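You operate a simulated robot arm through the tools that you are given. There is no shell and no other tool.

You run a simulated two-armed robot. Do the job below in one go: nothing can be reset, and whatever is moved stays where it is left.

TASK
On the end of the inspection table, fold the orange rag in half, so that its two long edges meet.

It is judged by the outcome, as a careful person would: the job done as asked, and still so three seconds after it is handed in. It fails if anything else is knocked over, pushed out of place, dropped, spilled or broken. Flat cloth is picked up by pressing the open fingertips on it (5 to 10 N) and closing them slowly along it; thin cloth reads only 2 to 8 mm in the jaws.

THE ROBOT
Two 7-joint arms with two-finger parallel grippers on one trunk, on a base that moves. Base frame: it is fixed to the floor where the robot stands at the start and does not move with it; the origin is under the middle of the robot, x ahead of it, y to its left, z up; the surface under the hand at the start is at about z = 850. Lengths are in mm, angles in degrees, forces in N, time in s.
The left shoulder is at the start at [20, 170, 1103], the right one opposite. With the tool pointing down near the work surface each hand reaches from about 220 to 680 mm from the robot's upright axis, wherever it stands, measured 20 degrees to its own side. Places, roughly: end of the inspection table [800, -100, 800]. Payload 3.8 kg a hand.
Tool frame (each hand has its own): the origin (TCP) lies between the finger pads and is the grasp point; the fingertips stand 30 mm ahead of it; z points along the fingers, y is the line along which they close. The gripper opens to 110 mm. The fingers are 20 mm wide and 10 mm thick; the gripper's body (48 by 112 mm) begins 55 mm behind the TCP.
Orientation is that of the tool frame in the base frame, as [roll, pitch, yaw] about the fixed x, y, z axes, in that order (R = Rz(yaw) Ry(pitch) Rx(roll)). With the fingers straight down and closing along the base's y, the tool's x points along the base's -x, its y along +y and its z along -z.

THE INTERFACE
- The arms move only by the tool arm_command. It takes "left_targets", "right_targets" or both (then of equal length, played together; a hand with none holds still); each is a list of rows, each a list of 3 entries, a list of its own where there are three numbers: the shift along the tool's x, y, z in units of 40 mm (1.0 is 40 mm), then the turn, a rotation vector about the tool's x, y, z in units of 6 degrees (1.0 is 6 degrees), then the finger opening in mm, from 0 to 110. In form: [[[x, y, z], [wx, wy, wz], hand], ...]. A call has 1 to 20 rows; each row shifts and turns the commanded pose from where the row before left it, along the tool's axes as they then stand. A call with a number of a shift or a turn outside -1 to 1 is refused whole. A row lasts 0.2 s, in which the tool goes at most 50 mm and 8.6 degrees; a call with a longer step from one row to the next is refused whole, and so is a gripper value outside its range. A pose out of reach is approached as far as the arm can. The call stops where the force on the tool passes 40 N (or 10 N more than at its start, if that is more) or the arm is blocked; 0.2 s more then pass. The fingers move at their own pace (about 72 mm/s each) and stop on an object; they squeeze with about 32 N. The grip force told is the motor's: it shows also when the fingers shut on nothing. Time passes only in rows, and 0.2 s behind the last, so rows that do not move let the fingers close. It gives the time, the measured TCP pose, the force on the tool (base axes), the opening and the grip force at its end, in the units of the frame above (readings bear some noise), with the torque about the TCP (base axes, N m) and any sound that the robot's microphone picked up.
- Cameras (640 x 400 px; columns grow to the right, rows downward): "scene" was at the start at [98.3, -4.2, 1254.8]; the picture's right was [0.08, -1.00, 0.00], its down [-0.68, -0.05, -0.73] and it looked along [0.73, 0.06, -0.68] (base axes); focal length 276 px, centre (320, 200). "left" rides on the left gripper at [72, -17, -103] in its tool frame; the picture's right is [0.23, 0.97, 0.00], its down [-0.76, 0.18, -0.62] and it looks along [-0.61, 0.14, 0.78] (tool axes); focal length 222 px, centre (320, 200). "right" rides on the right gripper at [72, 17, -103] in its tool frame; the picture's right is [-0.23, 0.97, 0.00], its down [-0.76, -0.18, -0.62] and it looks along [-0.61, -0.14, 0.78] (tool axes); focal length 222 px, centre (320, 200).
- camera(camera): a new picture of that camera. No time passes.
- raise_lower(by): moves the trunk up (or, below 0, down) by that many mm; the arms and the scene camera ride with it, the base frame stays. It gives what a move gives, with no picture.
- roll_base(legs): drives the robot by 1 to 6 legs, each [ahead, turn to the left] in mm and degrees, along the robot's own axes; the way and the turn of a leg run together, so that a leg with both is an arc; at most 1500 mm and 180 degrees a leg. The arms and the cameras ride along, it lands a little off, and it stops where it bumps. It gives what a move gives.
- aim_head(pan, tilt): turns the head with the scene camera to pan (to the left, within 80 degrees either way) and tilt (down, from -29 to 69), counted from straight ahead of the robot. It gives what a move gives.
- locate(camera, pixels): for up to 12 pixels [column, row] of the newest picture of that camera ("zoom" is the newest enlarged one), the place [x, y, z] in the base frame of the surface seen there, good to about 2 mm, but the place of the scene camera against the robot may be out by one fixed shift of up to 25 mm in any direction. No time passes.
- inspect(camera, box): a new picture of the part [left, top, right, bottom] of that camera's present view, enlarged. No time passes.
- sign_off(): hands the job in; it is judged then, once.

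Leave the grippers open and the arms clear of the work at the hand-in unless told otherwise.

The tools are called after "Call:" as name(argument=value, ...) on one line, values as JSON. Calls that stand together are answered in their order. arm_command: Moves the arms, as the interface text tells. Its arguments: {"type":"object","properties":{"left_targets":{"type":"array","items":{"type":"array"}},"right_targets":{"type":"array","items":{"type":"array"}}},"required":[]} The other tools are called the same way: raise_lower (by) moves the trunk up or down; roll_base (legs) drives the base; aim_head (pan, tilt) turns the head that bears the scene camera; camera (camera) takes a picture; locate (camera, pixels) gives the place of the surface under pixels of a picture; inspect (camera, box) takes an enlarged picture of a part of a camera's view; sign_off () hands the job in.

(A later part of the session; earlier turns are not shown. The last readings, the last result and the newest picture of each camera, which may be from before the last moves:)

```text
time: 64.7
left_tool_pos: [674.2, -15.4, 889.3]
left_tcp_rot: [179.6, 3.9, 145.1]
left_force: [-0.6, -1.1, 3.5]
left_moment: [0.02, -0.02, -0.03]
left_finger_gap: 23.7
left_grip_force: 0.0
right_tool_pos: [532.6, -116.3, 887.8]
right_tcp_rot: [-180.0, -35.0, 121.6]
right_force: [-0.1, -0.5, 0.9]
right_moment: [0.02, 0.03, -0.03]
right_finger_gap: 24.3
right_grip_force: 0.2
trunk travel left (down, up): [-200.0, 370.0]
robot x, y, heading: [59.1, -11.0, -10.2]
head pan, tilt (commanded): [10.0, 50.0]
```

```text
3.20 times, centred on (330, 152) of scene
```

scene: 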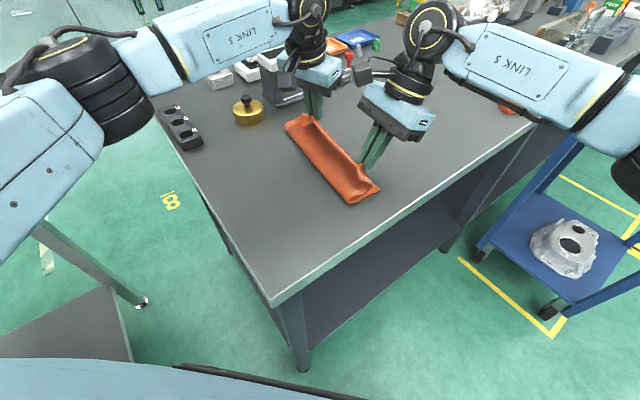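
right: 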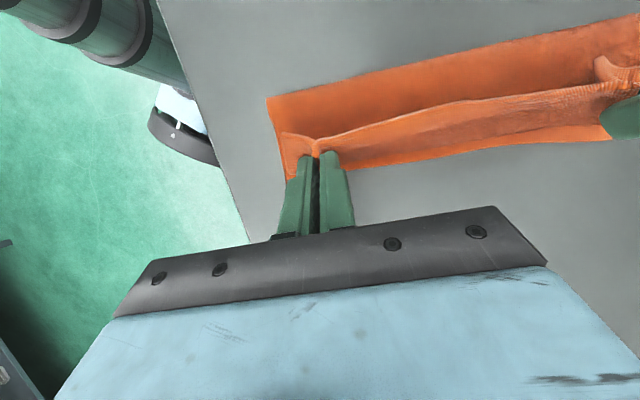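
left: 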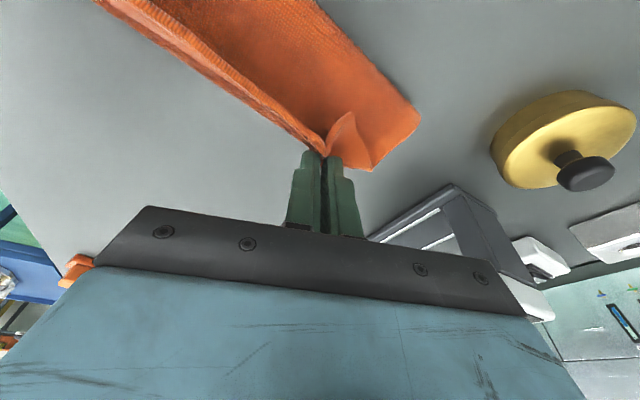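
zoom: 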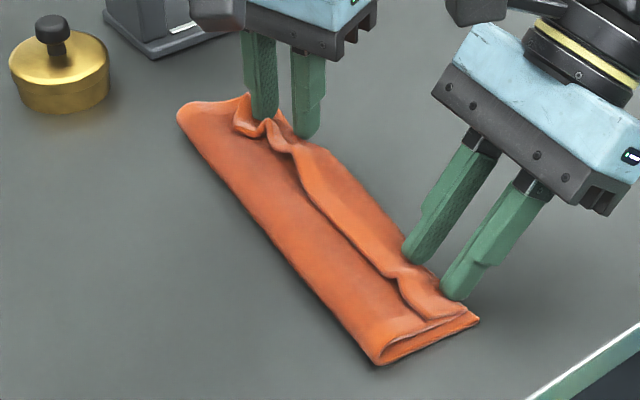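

Released. As the close-ups show, the hem of the top layer (20–25 mm) has flopped back on top toward the fold instead of lying out flat; I'll need to flip it outward again and square the edges. First I withdraw both hands slowly along their own axes, 60 mm.

Call:
arm_command(left_targets=[[[0, 0, -0.2], [0, 0, 0], 25], [[0, 0, -0.3], [0, 0, 0], 25], [[0, 0, -0.5], [0, 0, 0], 25], [[0, 0, -0.5], [0, 0, 0], 25], [[0, 0, -0.5], [0, 0, 0], 25]], right_targets=[[[0, 0, -0.2], [0, 0, 0], 25], [[0, 0, -0.3], [0, 0, 0], 25], [[0, 0, -0.5], [0, 0, 0], 25], [[0, 0, -0.5], [0, 0, 0], 25], [[0, 0, -0.5], [0, 0, 0], 25]])

Call:
camera(camera="left")

Call:
camera(camera="right")

Call:
inspect(camera="scene", box=[230, 90, 430, 215])

```text
time: 65.9
left_tool_pos: [670.1, -12.2, 968.9]
left_tcp_rot: [179.7, 4.0, 145.1]
left_force: [-0.7, 0.0, 0.3]
left_moment: [0.01, 0.0, 0.05]
left_finger_gap: 24.7
left_grip_force: 0.1
right_tool_pos: [555.2, -154.4, 953.2]
right_tcp_rot: [-180.0, -35.0, 121.6]
right_force: [0.4, -0.1, -0.4]
right_moment: [-0.03, 0.02, -0.03]
right_finger_gap: 25.1
right_grip_force: 0.1
trunk travel left (down, up): [-200.0, 370.0]
robot x, y, heading: [58.1, -10.6, -10.4]
head pan, tilt (commanded): [10.0, 50.0]
```

```text
taken
```

left: 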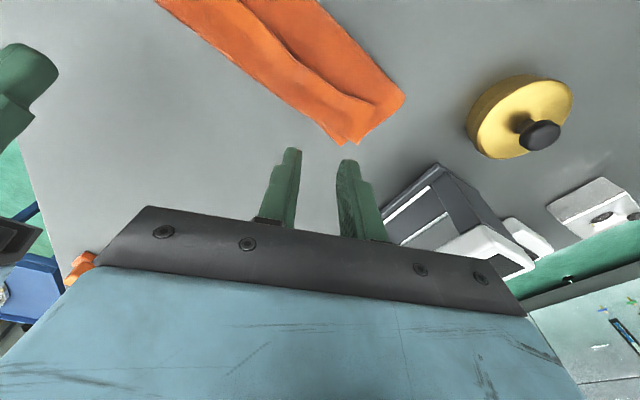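

```text
taken
```

right: 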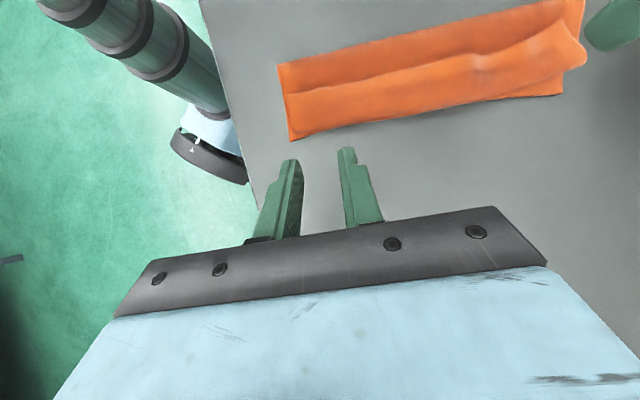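

```text
3.20 times, centred on (330, 152) of scene
```

zoom: 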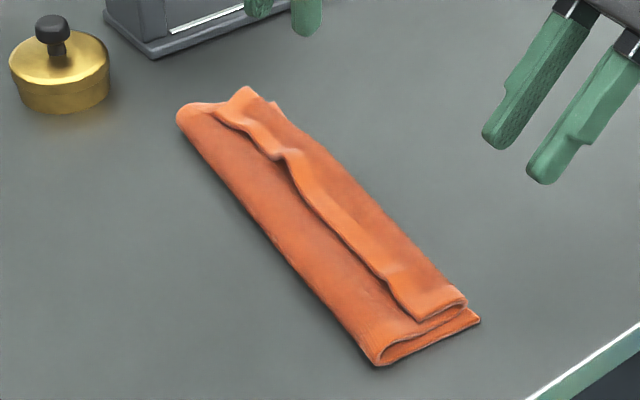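

I measure the present shape: fold line, free hem line and crease, using the zoomed scene picture and the right wrist picture.

Call:
locate(camera="zoom", pixels=[[376, 358], [478, 321], [418, 318], [463, 297], [182, 118], [245, 92], [345, 225], [385, 205], [290, 160], [330, 155], [275, 262], [280, 112]])

Call:
locate(camera="right", pixels=[[282, 67], [287, 94], [293, 136], [380, 117], [450, 105], [560, 92], [350, 80], [430, 70], [500, 50], [350, 50], [450, 28], [580, 5]])

Call:
inspect(camera="right", box=[260, 0, 610, 160])

```text
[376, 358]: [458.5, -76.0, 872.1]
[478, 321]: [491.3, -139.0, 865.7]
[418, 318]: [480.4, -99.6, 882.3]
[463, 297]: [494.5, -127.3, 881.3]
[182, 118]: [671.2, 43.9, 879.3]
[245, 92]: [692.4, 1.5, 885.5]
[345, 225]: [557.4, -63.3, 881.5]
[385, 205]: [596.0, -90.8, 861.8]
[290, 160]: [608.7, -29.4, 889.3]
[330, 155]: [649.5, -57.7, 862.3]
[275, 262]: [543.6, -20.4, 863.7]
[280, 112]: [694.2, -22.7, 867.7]
```

```text
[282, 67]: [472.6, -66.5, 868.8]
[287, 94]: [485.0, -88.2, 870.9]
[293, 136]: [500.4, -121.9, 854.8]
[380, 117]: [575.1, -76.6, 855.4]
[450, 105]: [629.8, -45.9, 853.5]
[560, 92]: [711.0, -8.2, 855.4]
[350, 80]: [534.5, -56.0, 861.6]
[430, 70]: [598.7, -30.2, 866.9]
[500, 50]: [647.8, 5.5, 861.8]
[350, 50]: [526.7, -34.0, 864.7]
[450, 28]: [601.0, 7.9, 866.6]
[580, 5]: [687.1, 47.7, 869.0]
```

```text
1.83 times, centred on (435, 80) of right
```

zoom: 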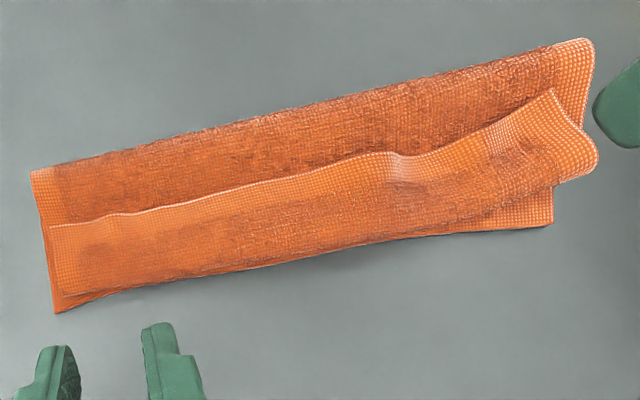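

The close-up is clear: fold line at top, lower edge C–B at bottom; the top layer runs ~70 mm to a soft crease above the lower edge and its last 33–40 mm lies folded back. I must unroll that flap outward and then draw the top layer back ~35 mm so the edges meet. First the left hand moves away, and the right hand goes with open fingers to the inner side of the flap, to push it outward.

Call:
arm_command(left_targets=[[[0.816, 0.512, -0.194], [0, 0, 0], 25], [[0.816, 0.512, -0.194], [0, 0, 0], 25], [[0.816, 0.512, -0.194], [0, 0, 0], 25], [[0.816, 0.512, -0.194], [0, 0, 0], 25], [[0, 0, 0], [0, 0, 0], 25], [[0, 0, 0], [0, 0, 0], 25], [[0, 0, 0], [0, 0, 0], 25], [[0, 0, 0], [0, 0, 0], 25], [[0, 0, 0], [0, 0, 0], 25]], right_targets=[[[0, 0, 0], [0, -0.833, 0], 60], [[0, 0, 0], [0, -0.833, 0], 80], [[0, 0, 0], [0, -0.833, 0], 100], [[0, 0, 0], [0, -0.833, 0], 100], [[0, 0, 0], [0, -0.833, 0], 100], [[0.834, 0.332, 0.299], [0, 0, 0], 100], [[0.834, 0.332, 0.299], [0, 0, 0], 100], [[0.834, 0.332, 0.299], [0, 0, 0], 100], [[0, 0, 0], [0, 0, 0], 100]])

Call:
camera(camera="right")

Call:
camera(camera="left")

Call:
camera(camera="scene")

```text
time: 67.9
left_tool_pos: [606.1, 127.7, 993.6]
left_tcp_rot: [179.7, 4.0, 145.1]
left_force: [-0.1, -0.1, -0.8]
left_moment: [-0.01, -0.01, 0.0]
left_finger_gap: 24.9
left_grip_force: 0.0
right_tool_pos: [536.6, -42.5, 935.7]
right_tcp_rot: [179.9, -9.9, 121.5]
right_force: [-0.7, -0.1, -0.4]
right_moment: [0.0, 0.01, 0.0]
right_finger_gap: 100.0
right_grip_force: 0.0
trunk travel left (down, up): [-200.0, 370.0]
robot x, y, heading: [60.6, -11.6, -10.4]
head pan, tilt (commanded): [10.0, 50.0]
```

```text
taken
```

right: 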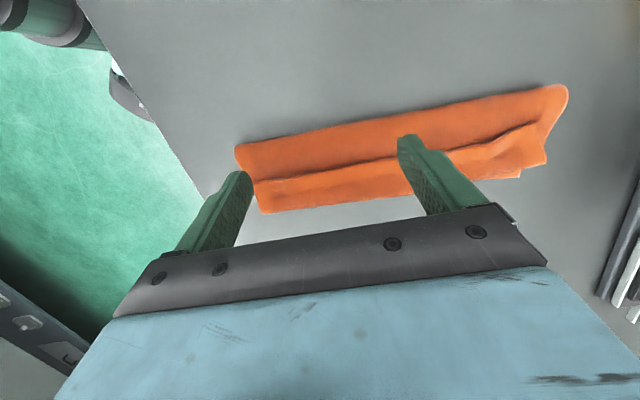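

```text
taken
```

left: 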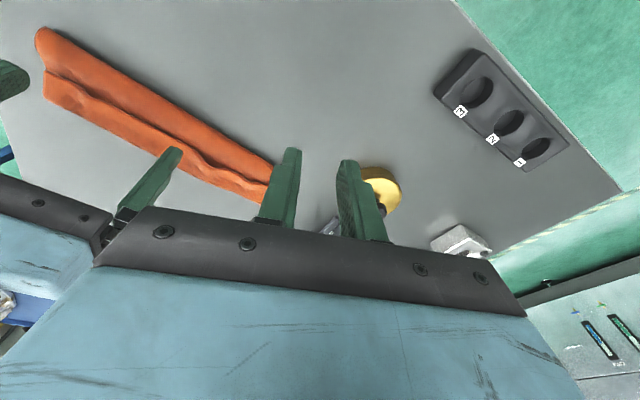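

```text
taken
```

scene: 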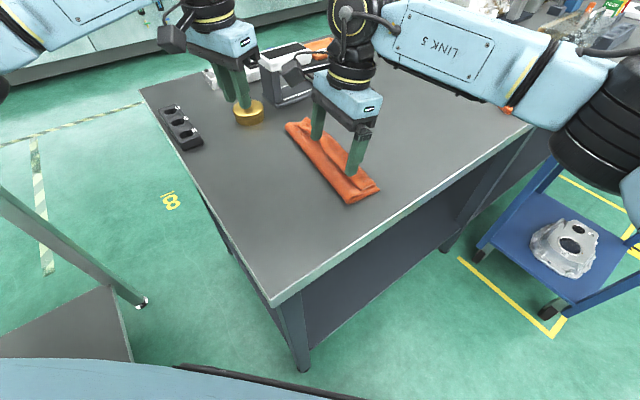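

The right fingers straddle the C half of the flap from the fold side; near finger is close to the rag's end, so I shift 10 mm inward (gap 90) and come down 34 mm, just above the top layer.

Call:
arm_command(right_targets=[[[-0.074, 0.125, 0.42], [0, 0, 0], 90], [[-0.074, 0.125, 0.42], [0, 0, 0], 90], [[0, 0, 0], [0, 0, 0], 90]])

Call:
inspect(camera="right", box=[180, 40, 600, 300])

Call:
inspect(camera="scene", box=[230, 90, 430, 215])

```text
time: 68.7
left_tool_pos: [606.5, 128.7, 992.9]
left_tcp_rot: [179.7, 4.0, 145.1]
left_force: [-0.1, -0.5, 0.6]
left_moment: [-0.01, -0.03, -0.01]
left_finger_gap: 25.1
left_grip_force: 0.0
right_tool_pos: [544.7, -38.6, 900.0]
right_tcp_rot: [180.0, -10.1, 121.7]
right_force: [0.1, 1.0, -0.7]
right_moment: [0.01, 0.0, 0.02]
right_finger_gap: 90.1
right_grip_force: 0.1
trunk travel left (down, up): [-200.0, 370.0]
robot x, y, heading: [60.8, -10.3, -10.3]
head pan, tilt (commanded): [10.0, 50.0]
```

```text
1.52 times, centred on (390, 170) of right
```

zoom: 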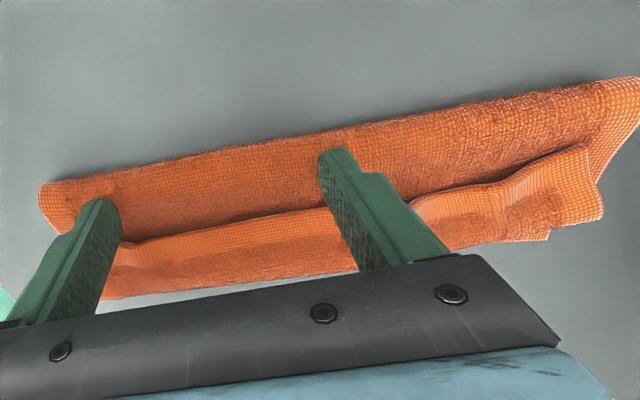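

```text
3.20 times, centred on (330, 152) of scene
```

zoom: 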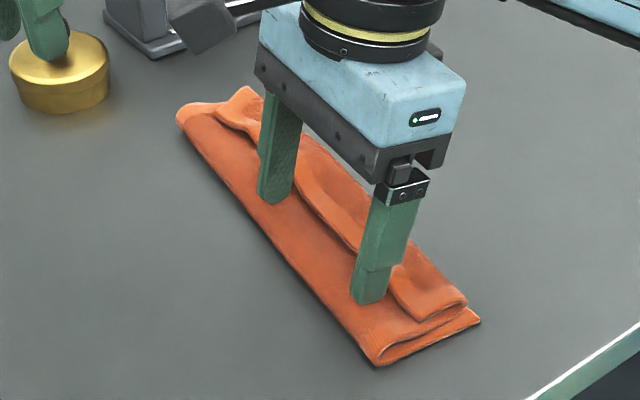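

Fingertips hover just behind the free hem. I lower 2.5 mm and push outward (+v) 32 mm in small rows, then look.

Call:
arm_command(right_targets=[[[-0.011, 0, 0.0615], [0, 0, 0], 90], [[-0.199, 0, -0.0224], [0, 0, 0], 90], [[-0.199, 0, -0.0224], [0, 0, 0], 90], [[-0.199, 0, -0.0224], [0, 0, 0], 90], [[-0.199, 0, -0.0224], [0, 0, 0], 90]])

Call:
inspect(camera="right", box=[180, 40, 600, 300])

Call:
inspect(camera="scene", box=[230, 90, 430, 215])

```text
time: 69.9
left_tool_pos: [605.4, 128.3, 992.1]
left_tcp_rot: [179.8, 4.0, 145.0]
left_force: [0.8, 0.4, -0.4]
left_moment: [0.01, 0.0, -0.02]
left_finger_gap: 25.0
left_grip_force: 0.0
right_tool_pos: [560.1, -66.7, 893.0]
right_tcp_rot: [-180.0, -10.0, 121.6]
right_force: [0.4, 0.4, -0.7]
right_moment: [0.01, 0.01, 0.0]
right_finger_gap: 90.2
right_grip_force: 0.0
trunk travel left (down, up): [-200.0, 370.0]
robot x, y, heading: [62.6, -8.9, -10.4]
head pan, tilt (commanded): [10.0, 50.0]
```

```text
1.52 times, centred on (390, 170) of right
```

zoom: 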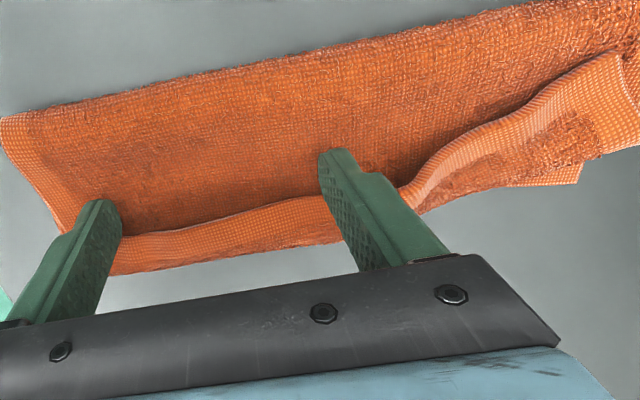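

```text
3.20 times, centred on (330, 152) of scene
```

zoom: 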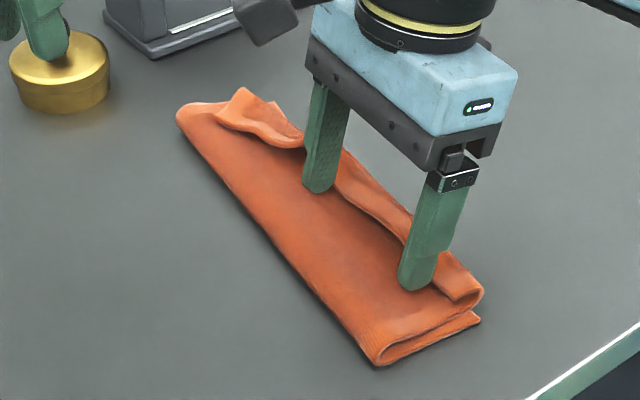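

It works: the flap is unrolling outward. I push another 40 mm at constant height.

Call:
arm_command(right_targets=[[[-0.197, 0, -0.0347], [0, 0, 0], 90], [[-0.197, 0, -0.0347], [0, 0, 0], 90], [[-0.197, 0, -0.0347], [0, 0, 0], 90], [[-0.197, 0, -0.0347], [0, 0, 0], 90], [[-0.197, 0, -0.0347], [0, 0, 0], 90]])

Call:
inspect(camera="right", box=[180, 40, 600, 300])

Call:
inspect(camera="scene", box=[230, 90, 430, 215])

```text
time: 71.1
left_tool_pos: [606.7, 130.0, 992.6]
left_tcp_rot: [179.7, 4.1, 145.1]
left_force: [0.7, 0.2, -0.2]
left_moment: [0.0, 0.05, 0.0]
left_finger_gap: 24.9
left_grip_force: 0.2
right_tool_pos: [581.6, -100.3, 896.6]
right_tcp_rot: [-180.0, -10.0, 121.7]
right_force: [-0.7, -0.3, 0.0]
right_moment: [0.02, 0.0, 0.02]
right_finger_gap: 89.8
right_grip_force: 0.0
trunk travel left (down, up): [-200.0, 370.0]
robot x, y, heading: [60.8, -7.2, -10.1]
head pan, tilt (commanded): [10.0, 50.0]
```

```text
1.52 times, centred on (390, 170) of right
```

zoom: 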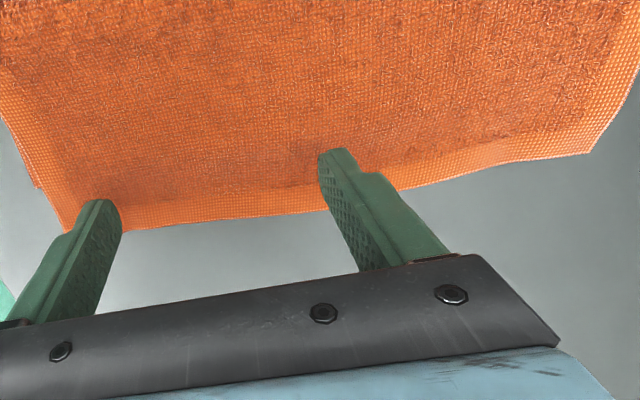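

```text
3.20 times, centred on (330, 152) of scene
```

zoom: 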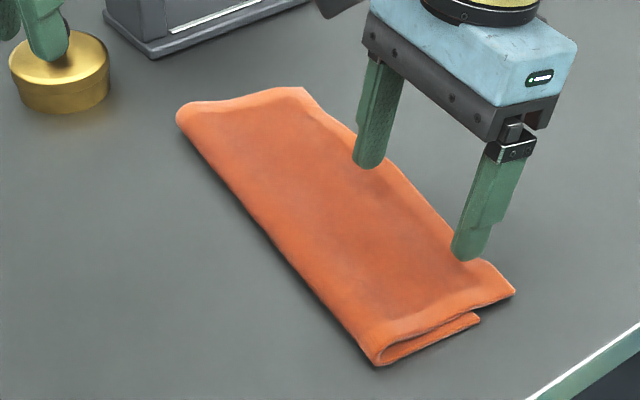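

Excellent: the flap is now fully unrolled and the top layer lies flat, overhanging the lower edge. I lift the right hand straight up 80 mm and measure the overhang.

Call:
arm_command(right_targets=[[[0.08, 0, -0.49], [0, 0, 0], 90], [[0.17, 0, -0.98], [0, 0, 0], 90], [[0.17, 0, -0.98], [0, 0, 0], 90], [[0, 0, 0], [0, 0, 0], 90]])

Call:
camera(camera="right")

Call:
inspect(camera="scene", box=[230, 90, 430, 215])

Call:
camera(camera="left")

```text
time: 72.1
left_tool_pos: [607.7, 129.5, 993.0]
left_tcp_rot: [179.7, 3.9, 145.1]
left_force: [0.0, 0.0, 0.0]
left_moment: [-0.01, -0.04, 0.03]
left_finger_gap: 24.9
left_grip_force: 0.0
right_tool_pos: [582.4, -101.4, 994.4]
right_tcp_rot: [-180.0, -9.9, 121.6]
right_force: [0.6, 0.1, 0.3]
right_moment: [-0.02, 0.0, 0.02]
right_finger_gap: 89.9
right_grip_force: 0.0
trunk travel left (down, up): [-200.0, 370.0]
robot x, y, heading: [60.5, -11.2, -10.2]
head pan, tilt (commanded): [10.0, 50.0]
```

```text
taken
```

right: 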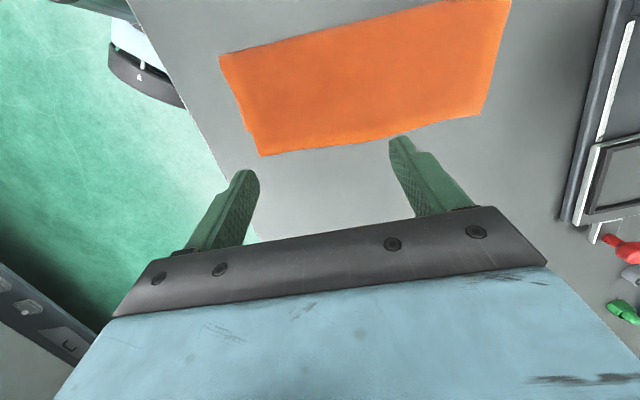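

```text
3.20 times, centred on (330, 152) of scene
```

zoom: 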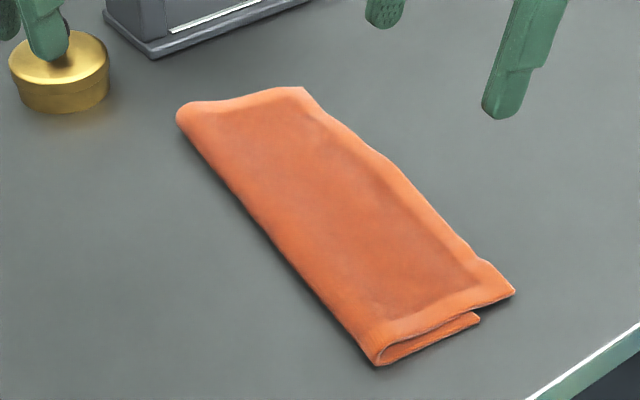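

```text
taken
```

left: 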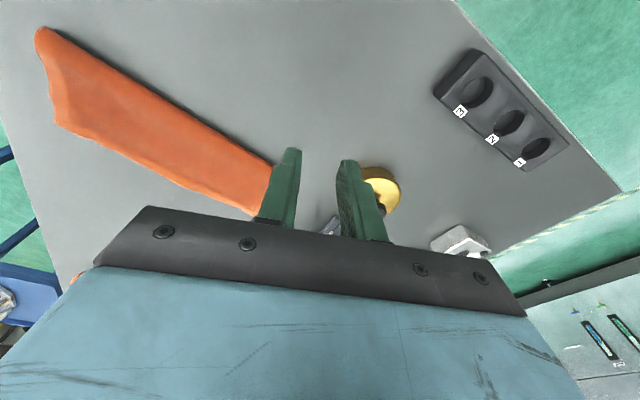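

I locate the key points: fold corners, top-layer corners and the lower-layer corner visible near C.

Call:
locate(camera="right", pixels=[[222, 58], [262, 154], [478, 114], [508, 3], [241, 110], [247, 132], [370, 137], [300, 148], [360, 30], [430, 15]])

Call:
locate(camera="zoom", pixels=[[378, 360], [477, 320], [512, 291], [302, 90], [180, 115], [440, 235], [385, 165], [280, 265]])

Call:
inspect(camera="right", box=[200, 0, 530, 170])

```text
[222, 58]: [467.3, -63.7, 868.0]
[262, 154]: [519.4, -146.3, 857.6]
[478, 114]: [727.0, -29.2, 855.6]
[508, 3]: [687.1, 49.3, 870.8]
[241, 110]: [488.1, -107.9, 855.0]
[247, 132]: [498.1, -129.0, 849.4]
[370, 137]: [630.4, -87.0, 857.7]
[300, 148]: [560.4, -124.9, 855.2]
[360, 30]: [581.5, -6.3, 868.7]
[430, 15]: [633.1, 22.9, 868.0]
```

```text
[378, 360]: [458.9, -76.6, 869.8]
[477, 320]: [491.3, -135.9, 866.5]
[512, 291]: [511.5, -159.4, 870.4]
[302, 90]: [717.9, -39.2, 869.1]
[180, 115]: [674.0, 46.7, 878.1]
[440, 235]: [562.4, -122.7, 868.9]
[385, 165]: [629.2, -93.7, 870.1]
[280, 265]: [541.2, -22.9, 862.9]
```

```text
1.94 times, centred on (365, 85) of right
```

zoom: 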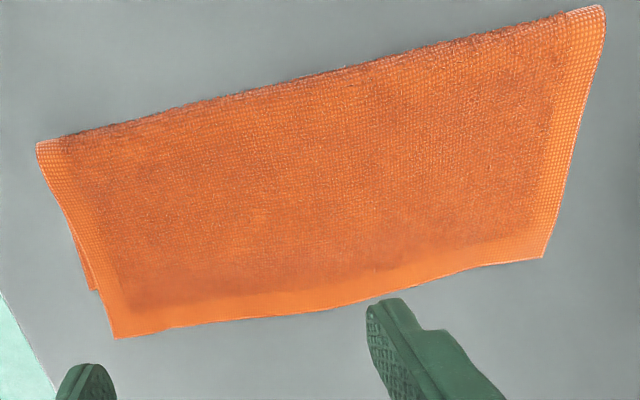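

Top-layer edge runs C'(519,-146) → B'(727,-29); the lower edge runs C(499,-123) → B(712,-10). So the top layer overhangs 30 mm at C and ~24 mm at B. I'll pinch this overhanging hem near both ends (no roll-over needed this time), draw it back onto the lower edge, and then press the fold flat. Moving both hands to hover over those spots.

Call:
arm_command(left_targets=[[[0, 0, 0], [0, 0, 0], 25], [[0, 0, 0], [0, 0, 0], 25], [[0, 0, 0], [0, -0.667, 0], 25], [[0, 0, 0], [0, -0.667, 0], 25], [[-0.8025, -0.46, 0.2715], [0, 0, 0], 25], [[-0.8025, -0.46, 0.2715], [0, 0, 0], 25], [[-0.8025, -0.46, 0.2715], [0, 0, 0], 25], [[-0.8025, -0.46, 0.2715], [0, 0, 0], 25], [[-0.8025, -0.46, 0.2715], [0, 0, 0], 25], [[0, 0, 0], [0, 0, 0], 25]], right_targets=[[[0, 0, 0], [0, -0.833, 0], 60], [[0, 0, 0], [0, -0.833, 0], 40], [[0.041, -0.5225, 0.675], [0, 0, 0], 30], [[0.041, -0.5225, 0.675], [0, 0, 0], 30], [[0, 0, 0], [0, 0, 0], 30], [[0, 0, 0], [0, 0, 0], 30], [[0, 0, 0], [0, 0, 0], 30], [[0, 0, 0], [0, 0, 0], 30], [[0, 0, 0], [0, 0, 0], 30], [[0, 0, 0], [0, 0, 0], 30]])

Call:
camera(camera="left")

Call:
camera(camera="right")

Call:
camera(camera="scene")

```text
time: 74.3
left_tool_pos: [692.9, -41.5, 971.5]
left_tcp_rot: [179.8, 12.1, 145.2]
left_force: [-0.3, 0.0, 0.2]
left_moment: [0.02, -0.02, -0.02]
left_finger_gap: 24.9
left_grip_force: 0.1
right_tool_pos: [545.3, -117.5, 940.8]
right_tcp_rot: [-180.0, 0.0, 121.7]
right_force: [-0.3, -0.1, 0.0]
right_moment: [-0.03, 0.01, -0.01]
right_finger_gap: 30.0
right_grip_force: 0.0
trunk travel left (down, up): [-200.0, 370.0]
robot x, y, heading: [55.6, -10.2, -10.3]
head pan, tilt (commanded): [10.0, 50.0]
```

```text
taken
```

left: 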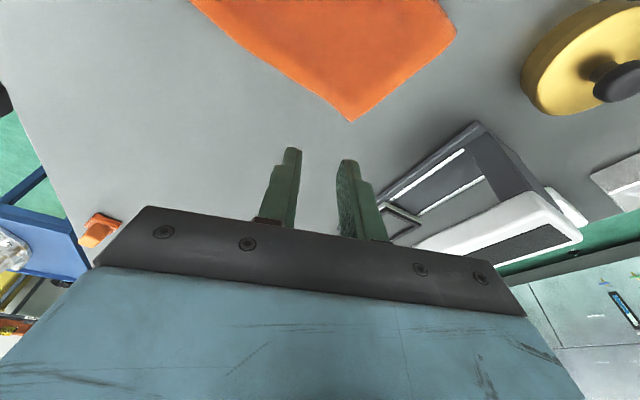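

```text
taken
```

right: 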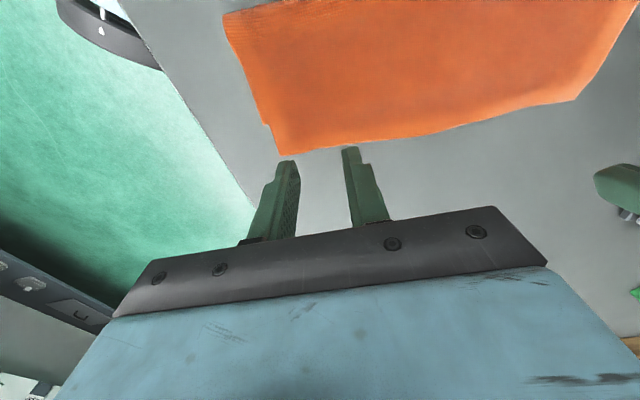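

```text
taken
```

scene: 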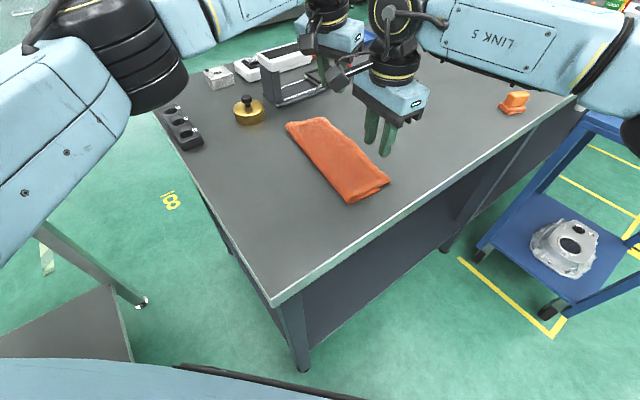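

Both hover poses are reached. I refine the hem edge positions under each hand from the wrist views.

Call:
locate(camera="left", pixels=[[351, 119], [320, 103], [290, 80], [260, 58], [230, 36], [400, 75], [452, 35]])

Call:
locate(camera="right", pixels=[[283, 153], [320, 148], [360, 143], [420, 134], [480, 123], [574, 97], [272, 125], [228, 18]])

Call:
inspect(camera="right", box=[210, 0, 410, 180])

```text
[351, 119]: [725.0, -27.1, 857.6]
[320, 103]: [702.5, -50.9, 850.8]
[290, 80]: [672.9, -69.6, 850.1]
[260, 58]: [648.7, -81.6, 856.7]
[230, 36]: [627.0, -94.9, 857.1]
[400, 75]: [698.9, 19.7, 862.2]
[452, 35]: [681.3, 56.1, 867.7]
```

```text
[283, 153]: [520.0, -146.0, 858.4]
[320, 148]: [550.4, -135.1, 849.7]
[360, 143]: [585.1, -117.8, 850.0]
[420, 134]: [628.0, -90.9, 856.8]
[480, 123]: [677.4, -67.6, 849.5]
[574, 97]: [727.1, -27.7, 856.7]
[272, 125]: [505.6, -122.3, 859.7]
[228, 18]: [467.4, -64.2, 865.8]
```

```text
2.22 times, centred on (310, 90) of right
```

zoom: 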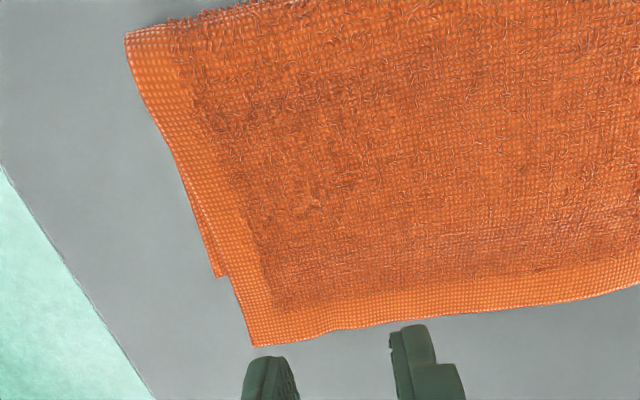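

Edge points agree between both cameras. Grip centres are ~14 mm inside the hem edge, within the overhang. I descend both to about 6 mm above the hem.

Call:
arm_command(left_targets=[[[0.203, 0, 0.954], [0, 0, 0], 25], [[0.203, 0, 0.954], [0, 0, 0], 25], [[0, 0, 0], [0, 0, 0], 25]], right_targets=[[[0, 0, 0.625], [0, 0, 0], 30], [[0, 0, 0.625], [0, 0, 0], 30], [[0, 0, 0], [0, 0, 0], 30]])

Call:
inspect(camera="left", box=[190, 20, 470, 200])

Call:
inspect(camera="right", box=[190, 20, 470, 200])

```text
time: 75.1
left_tool_pos: [693.8, -41.5, 891.8]
left_tcp_rot: [179.8, 12.0, 145.2]
left_force: [-0.7, 1.0, -0.2]
left_moment: [-0.02, -0.04, -0.02]
left_finger_gap: 25.0
left_grip_force: 0.2
right_tool_pos: [545.8, -119.9, 892.2]
right_tcp_rot: [179.9, 0.0, 121.6]
right_force: [-0.6, 0.1, 0.2]
right_moment: [0.01, 0.03, 0.0]
right_finger_gap: 29.8
right_grip_force: 0.0
trunk travel left (down, up): [-200.0, 370.0]
robot x, y, heading: [56.2, -8.7, -10.3]
head pan, tilt (commanded): [10.0, 50.0]
```

```text
2.22 times, centred on (330, 110) of left
```

zoom: 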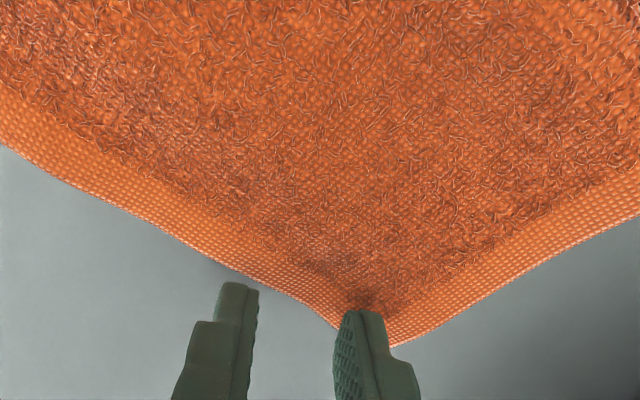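

```text
2.22 times, centred on (330, 110) of right
```

zoom: 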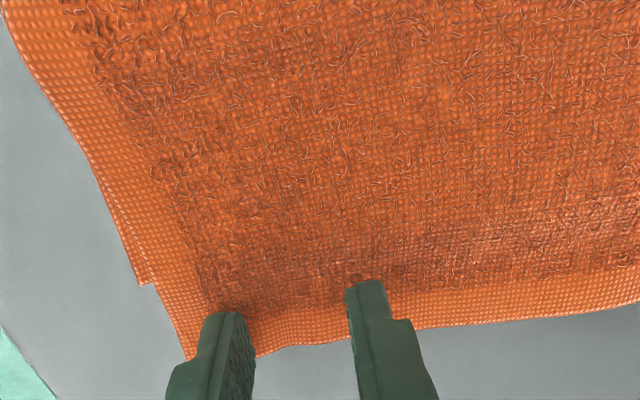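

The right fingers are well placed. The left near finger looks barely on the edge, so I shift the left hand 7 mm inward, and descend left 3 mm / right 4 mm.

Call:
arm_command(left_targets=[[[0.195, 0.025, 0.035], [0, 0, 0], 25], [[0, 0, 0], [0, 0, 0], 25]], right_targets=[[[0, 0, 0.1], [0, 0, 0], 30], [[0, 0, 0], [0, 0, 0], 30]])

Call:
inspect(camera="left", box=[190, 20, 470, 200])

Call:
inspect(camera="right", box=[190, 20, 470, 200])

```text
time: 75.7
left_tool_pos: [688.7, -37.3, 889.9]
left_tcp_rot: [179.7, 12.0, 145.1]
left_force: [-0.3, -0.4, -0.6]
left_moment: [0.03, 0.01, 0.0]
left_finger_gap: 24.9
left_grip_force: 0.2
right_tool_pos: [545.9, -119.7, 887.1]
right_tcp_rot: [-179.9, -0.1, 121.6]
right_force: [1.1, -0.6, 0.0]
right_moment: [0.02, 0.01, -0.01]
right_finger_gap: 29.9
right_grip_force: 0.1
trunk travel left (down, up): [-200.0, 370.0]
robot x, y, heading: [60.6, -11.3, -10.1]
head pan, tilt (commanded): [10.0, 50.0]
```

```text
2.22 times, centred on (330, 110) of left
```

zoom: 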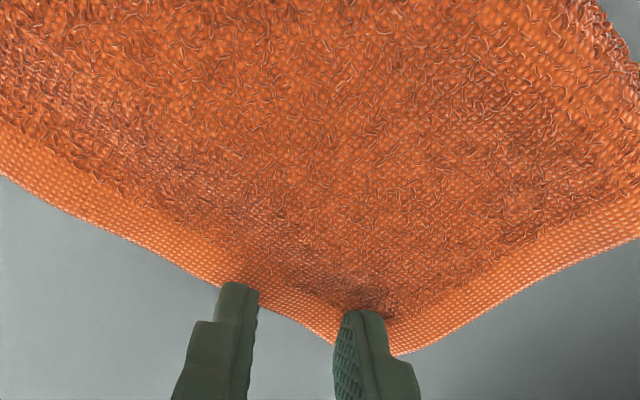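

```text
2.22 times, centred on (330, 110) of right
```

zoom: 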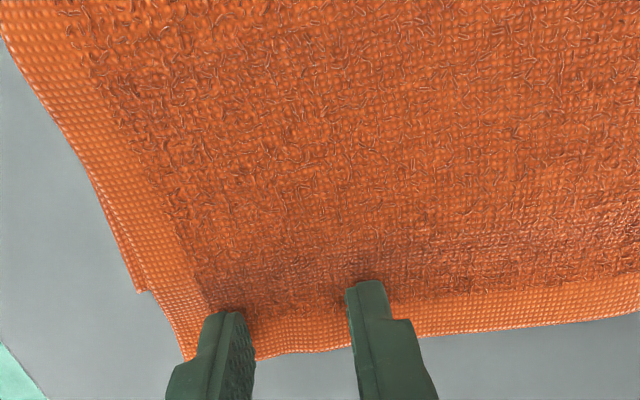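

Good. A further 3 mm inward on the left, and both down to light contact (left 2 mm, right 1.5 mm).

Call:
arm_command(left_targets=[[[0.083, 0, 0.034], [0, 0, 0], 25], [[0, 0, 0], [0, 0, 0], 25]], right_targets=[[[0, 0, 0.0375], [0, 0, 0], 30], [[0, 0, 0], [0, 0, 0], 30]])

```text
time: 76.3
left_tool_pos: [687.6, -34.8, 888.4]
left_tcp_rot: [179.7, 12.0, 145.2]
left_force: [-0.9, 0.8, 0.8]
left_moment: [0.04, -0.02, 0.0]
left_finger_gap: 25.0
left_grip_force: 0.0
right_tool_pos: [546.0, -119.2, 886.4]
right_tcp_rot: [-180.0, 0.0, 121.7]
right_force: [0.8, 0.4, -0.3]
right_moment: [0.02, -0.01, -0.01]
right_finger_gap: 30.0
right_grip_force: 0.1
trunk travel left (down, up): [-200.0, 370.0]
robot x, y, heading: [56.2, -12.5, -10.3]
head pan, tilt (commanded): [10.0, 50.0]
```

Not yet touching clearly. Two more millimetres on each.

Call:
arm_command(left_targets=[[[0.005, 0, 0.0245], [0, 0, 0], 25], [[0.005, 0, 0.0245], [0, 0, 0], 25]], right_targets=[[[0, 0, 0.025], [0, 0, 0], 30], [[0, 0, 0.025], [0, 0, 0], 30]])

```text
time: 76.9
left_tool_pos: [685.6, -34.3, 885.8]
left_tcp_rot: [179.7, 12.0, 145.1]
left_force: [1.0, -0.2, 1.2]
left_moment: [0.01, -0.01, 0.02]
left_finger_gap: 25.0
left_grip_force: 0.0
right_tool_pos: [545.8, -119.6, 883.5]
right_tcp_rot: [179.9, 0.0, 121.6]
right_force: [0.7, 0.5, 2.1]
right_moment: [0.05, 0.02, 0.02]
right_finger_gap: 30.1
right_grip_force: 0.1
trunk travel left (down, up): [-200.0, 370.0]
robot x, y, heading: [57.6, -12.6, -10.1]
head pan, tilt (commanded): [10.0, 50.0]
```

Light contact (1.2 N and 2.1 N). Two millimetres more on each.

Call:
arm_command(left_targets=[[[0.005, 0, 0.0245], [0, 0, 0], 25], [[0.005, 0, 0.0245], [0, 0, 0], 25]], right_targets=[[[0, 0, 0.025], [0, 0, 0], 30], [[0, 0, 0.0125], [0, 0, 0], 30]])

```text
time: 77.5
left_tool_pos: [685.6, -34.9, 885.4]
left_tcp_rot: [179.7, 12.1, 145.1]
left_force: [-0.2, 0.5, 3.9]
left_moment: [0.03, 0.0, 0.0]
left_finger_gap: 25.1
left_grip_force: 0.1
right_tool_pos: [546.1, -118.7, 882.9]
right_tcp_rot: [179.8, -0.1, 121.6]
right_force: [1.7, 1.7, 6.3]
right_moment: [0.05, -0.01, 0.01]
right_finger_gap: 29.7
right_grip_force: 0.0
trunk travel left (down, up): [-200.0, 370.0]
robot x, y, heading: [61.8, -11.6, -10.5]
head pan, tilt (commanded): [10.0, 50.0]
```

Right is at 6.3 N, left 3.9 N. One more millimetre on the left, then both close slowly along the hem.

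Call:
arm_command(left_targets=[[[0.005, 0, 0.0245], [0, 0, 0], 25], [[0, 0, 0], [0, 0, 0], 22], [[0, 0, 0], [0, 0, 0], 19], [[0, 0, 0], [0, 0, 0], 16], [[0, 0, 0], [0, 0, 0], 13], [[0, 0, 0], [0, 0, 0], 10], [[0, 0, 0], [0, 0, 0], 7], [[0, 0, 0], [0, 0, 0], 4], [[0, 0, 0], [0, 0, 0], 1], [[0, 0, 0], [0, 0, 0], 0], [[0, 0, 0], [0, 0, 0], 0], [[0, 0, 0], [0, 0, 0], 0]], right_targets=[[[0, 0, 0], [0, 0, 0], 30], [[0, 0, 0], [0, 0, 0], 27], [[0, 0, 0], [0, 0, 0], 24], [[0, 0, 0], [0, 0, 0], 21], [[0, 0, 0], [0, 0, 0], 18], [[0, 0, 0], [0, 0, 0], 15], [[0, 0, 0], [0, 0, 0], 12], [[0, 0, 0], [0, 0, 0], 9], [[0, 0, 0], [0, 0, 0], 6], [[0, 0, 0], [0, 0, 0], 3], [[0, 0, 0], [0, 0, 0], 0], [[0, 0, 0], [0, 0, 0], 0]])

Call:
inspect(camera="left", box=[190, 20, 470, 200])

Call:
inspect(camera="right", box=[190, 20, 470, 200])

```text
time: 80.1
left_tool_pos: [686.1, -33.2, 884.7]
left_tcp_rot: [179.8, 12.2, 145.1]
left_force: [2.0, 0.7, 14.5]
left_moment: [0.14, -0.06, -0.01]
left_finger_gap: 0.0
left_grip_force: 32.0
right_tool_pos: [543.9, -119.1, 883.9]
right_tcp_rot: [179.9, 0.1, 121.6]
right_force: [0.4, -0.2, 9.9]
right_moment: [-0.01, -0.03, 0.02]
right_finger_gap: 4.5
right_grip_force: 32.0
trunk travel left (down, up): [-200.0, 370.0]
robot x, y, heading: [60.7, -10.4, -10.3]
head pan, tilt (commanded): [10.0, 50.0]
```

```text
2.22 times, centred on (330, 110) of left
```

zoom: 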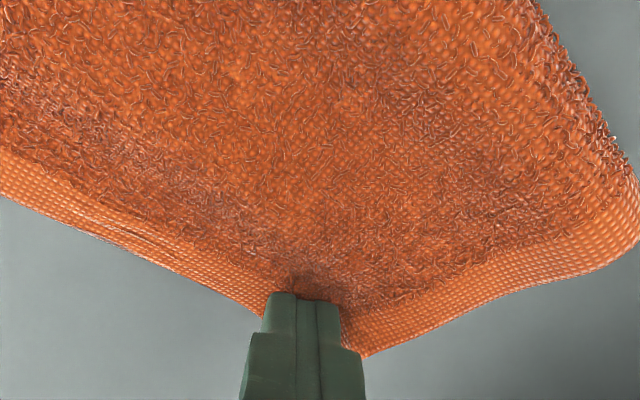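

```text
2.22 times, centred on (330, 110) of right
```

zoom: 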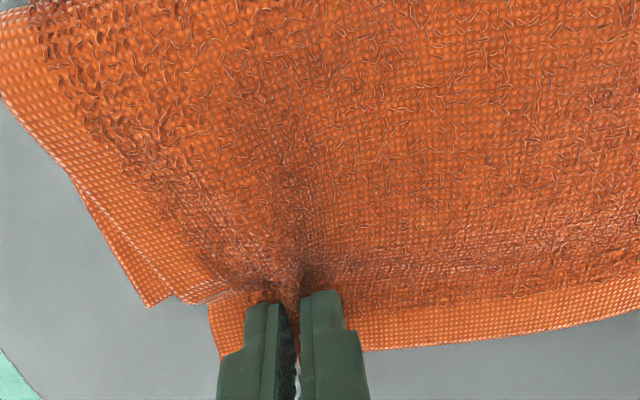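

The right pinch holds (4.5 mm) but the left closed on nothing (0.0 mm). I lift the left 6 mm, reopen, and check exactly where the edge is relative to its fingers.

Call:
arm_command(left_targets=[[[-0.031, 0, -0.147], [0, 0, 0], 10], [[0, 0, 0], [0, 0, 0], 26], [[0, 0, 0], [0, 0, 0], 26]], right_targets=[[[0, 0, 0], [0, 0, 0], 0], [[0, 0, 0], [0, 0, 0], 0], [[0, 0, 0], [0, 0, 0], 0]])

Call:
camera(camera="left")

Call:
locate(camera="left", pixels=[[346, 176], [330, 168], [310, 160], [290, 152], [270, 142], [295, 150], [360, 165], [320, 150], [300, 140]])

Call:
inspect(camera="left", box=[190, 20, 470, 200])

```text
time: 80.9
left_tool_pos: [684.4, -35.5, 888.4]
left_tcp_rot: [179.7, 12.1, 145.1]
left_force: [-0.3, -0.2, -0.2]
left_moment: [-0.01, 0.04, -0.01]
left_finger_gap: 25.8
left_grip_force: 0.0
right_tool_pos: [545.3, -118.0, 884.0]
right_tcp_rot: [180.0, 0.0, 121.7]
right_force: [-2.4, 1.3, 12.9]
right_moment: [-0.03, 0.08, 0.01]
right_finger_gap: 4.4
right_grip_force: 31.7
trunk travel left (down, up): [-200.0, 370.0]
robot x, y, heading: [59.6, -10.9, -10.3]
head pan, tilt (commanded): [10.0, 50.0]
```

```text
taken
```

left: 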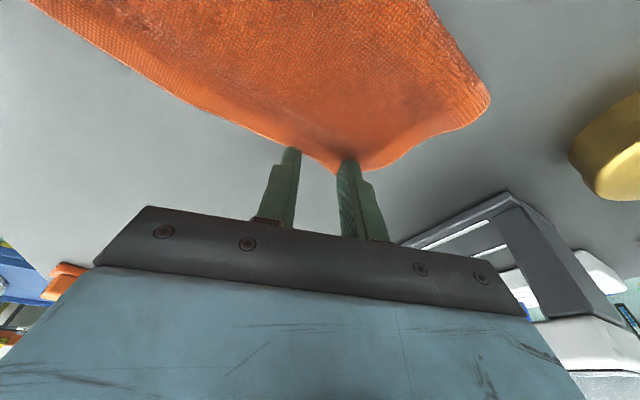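

```text
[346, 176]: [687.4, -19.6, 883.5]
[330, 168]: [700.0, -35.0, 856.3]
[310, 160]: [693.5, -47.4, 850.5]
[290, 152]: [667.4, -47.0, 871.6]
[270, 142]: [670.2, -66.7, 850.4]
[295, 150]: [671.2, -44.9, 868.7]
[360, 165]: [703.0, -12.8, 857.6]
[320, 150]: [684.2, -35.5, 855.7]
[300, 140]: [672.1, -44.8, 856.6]
```

```text
2.22 times, centred on (330, 110) of left
```

zoom: 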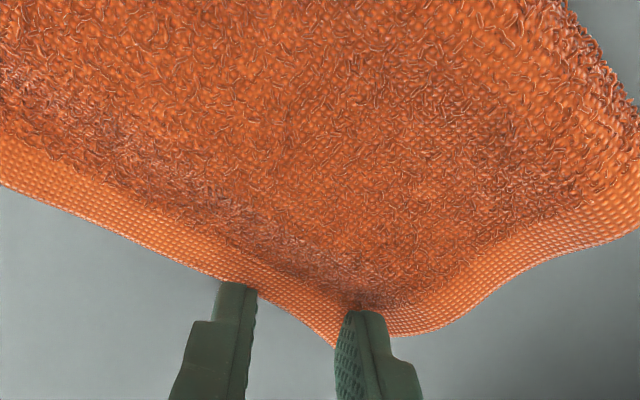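

The near finger only had ~3 mm of hem and it slipped off. I keep the right pinch (easing it 1.5 mm), lift the left 40 mm, lean it to 28° and try turning it to yaw 133° so that its fingers line up better with the hem.

Call:
arm_command(left_targets=[[[-0.1, 0, -0.489], [0, 0, 0], 26], [[-0.1, 0, -0.489], [0, 0, 0], 26], [[0, 0, 0], [0, -0.889, 0], 26], [[0, 0, 0], [0, -0.889, 0], 26], [[0, 0, 0], [0, -0.889, 0], 26], [[0, 0, 0], [0.313, 0, 0.589], 26], [[0, 0, 0], [0.313, 0, 0.589], 26], [[0, 0, 0], [0.313, 0, 0.589], 26], [[0, 0, 0], [0, 0, 0], 26]], right_targets=[[[0, 0, -0.0375], [0, 0, 0], 0], [[0, 0, 0], [0, 0, 0], 0], [[0, 0, 0], [0, 0, 0], 0], [[0, 0, 0], [0, 0, 0], 0], [[0, 0, 0], [0, 0, 0], 0], [[0, 0, 0], [0, 0, 0], 0], [[0, 0, 0], [0, 0, 0], 0], [[0, 0, 0], [0, 0, 0], 0], [[0, 0, 0], [0, 0, 0], 0]])

Call:
camera(camera="left")

Call:
inspect(camera="scene", box=[230, 90, 430, 215])

```text
time: 82.9
left_tool_pos: [685.1, -35.3, 929.4]
left_tcp_rot: [179.7, 28.1, 133.0]
left_force: [-1.1, 0.6, -0.3]
left_moment: [0.02, 0.01, 0.01]
left_finger_gap: 25.9
left_grip_force: 0.2
right_tool_pos: [545.8, -119.5, 884.9]
right_tcp_rot: [179.9, 0.0, 121.4]
right_force: [-1.4, 0.1, 3.7]
right_moment: [-0.02, 0.04, 0.01]
right_finger_gap: 4.3
right_grip_force: 31.8
trunk travel left (down, up): [-200.0, 370.0]
robot x, y, heading: [57.4, -14.0, -10.5]
head pan, tilt (commanded): [10.0, 50.0]
```

```text
taken
```

left: 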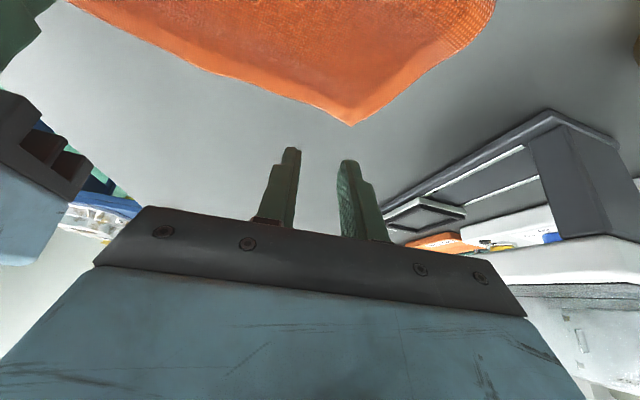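

```text
3.20 times, centred on (330, 152) of scene
```

zoom: 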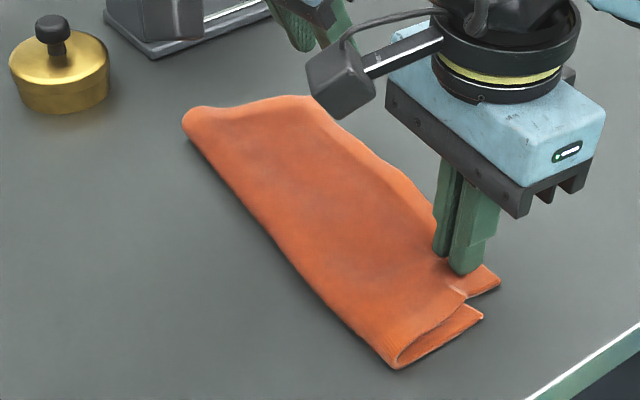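

Yaw 133° with lean 28° works here. I locate the hem edge near B' from this view (corner ≈ (350,124)).

Call:
locate(camera="left", pixels=[[350, 122], [325, 110], [300, 98], [275, 89], [250, 81], [200, 64], [380, 110], [410, 92], [440, 68]])

Call:
inspect(camera="left", box=[190, 20, 470, 200])

```text
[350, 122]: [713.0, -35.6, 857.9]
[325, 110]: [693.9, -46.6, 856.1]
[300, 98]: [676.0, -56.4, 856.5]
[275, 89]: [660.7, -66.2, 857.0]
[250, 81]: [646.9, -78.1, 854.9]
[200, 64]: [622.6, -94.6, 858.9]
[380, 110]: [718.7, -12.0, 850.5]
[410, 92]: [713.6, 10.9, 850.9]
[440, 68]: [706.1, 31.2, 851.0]
```

```text
2.22 times, centred on (330, 110) of left
```

zoom: 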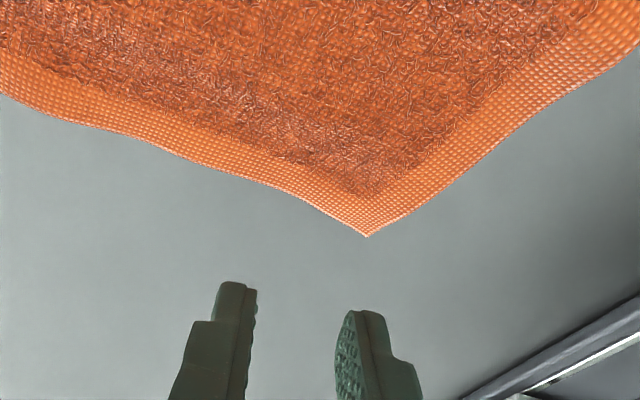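

B' is now at about (714,-37), edge going to (676,-58). I move the left fingertips to ~13 mm inside that edge, 32 mm from the corner, and down to ~6 mm above the hem.

Call:
arm_command(left_targets=[[[0.263, -0.099, 0.37], [0, 0, 0], 26], [[0.263, -0.099, 0.37], [0, 0, 0], 26], [[0, 0, 0], [0, 0, 0], 26]])

Call:
inspect(camera="left", box=[190, 20, 470, 200])

```text
time: 83.7
left_tool_pos: [675.8, -38.0, 893.6]
left_tcp_rot: [179.6, 28.0, 133.0]
left_force: [0.3, 0.3, 0.1]
left_moment: [0.0, 0.02, -0.03]
left_finger_gap: 25.8
left_grip_force: 0.2
right_tool_pos: [545.8, -118.9, 883.4]
right_tcp_rot: [179.9, 0.0, 121.4]
right_force: [-1.5, -0.4, 4.5]
right_moment: [-0.01, 0.05, 0.03]
right_finger_gap: 4.5
right_grip_force: 32.0
trunk travel left (down, up): [-200.0, 370.0]
robot x, y, heading: [62.9, -13.8, -10.3]
head pan, tilt (commanded): [10.0, 50.0]
```

```text
2.22 times, centred on (330, 110) of left
```

zoom: 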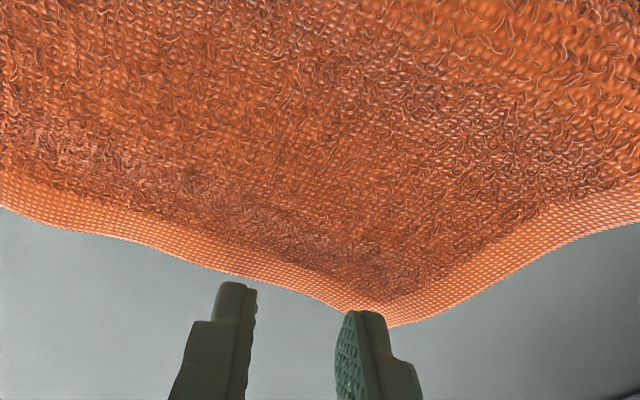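

Visual check says the near finger would land ~4 mm inside; I shift 6 mm further inward and descend 4 mm.

Call:
arm_command(left_targets=[[[0.175, 0.036, 0.02], [0, 0, 0], 26], [[0, 0, 0], [0, 0, 0], 26]])

Call:
inspect(camera="left", box=[190, 20, 470, 200])

```text
time: 84.3
left_tool_pos: [672.5, -33.0, 890.2]
left_tcp_rot: [179.7, 28.0, 133.0]
left_force: [-0.2, -0.9, -0.1]
left_moment: [-0.02, 0.02, 0.01]
left_finger_gap: 26.0
left_grip_force: 0.0
right_tool_pos: [545.3, -120.4, 884.2]
right_tcp_rot: [179.9, -0.1, 121.6]
right_force: [-1.6, -0.2, 4.4]
right_moment: [-0.02, 0.0, 0.02]
right_finger_gap: 4.1
right_grip_force: 32.1
trunk travel left (down, up): [-200.0, 370.0]
robot x, y, heading: [55.2, -12.8, -10.3]
head pan, tilt (commanded): [10.0, 50.0]
```

```text
2.22 times, centred on (330, 110) of left
```

zoom: 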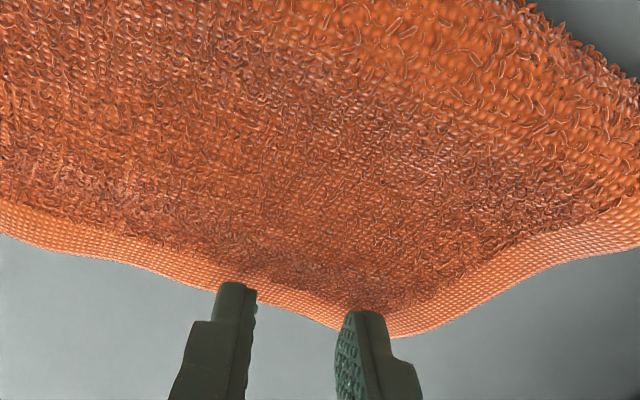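

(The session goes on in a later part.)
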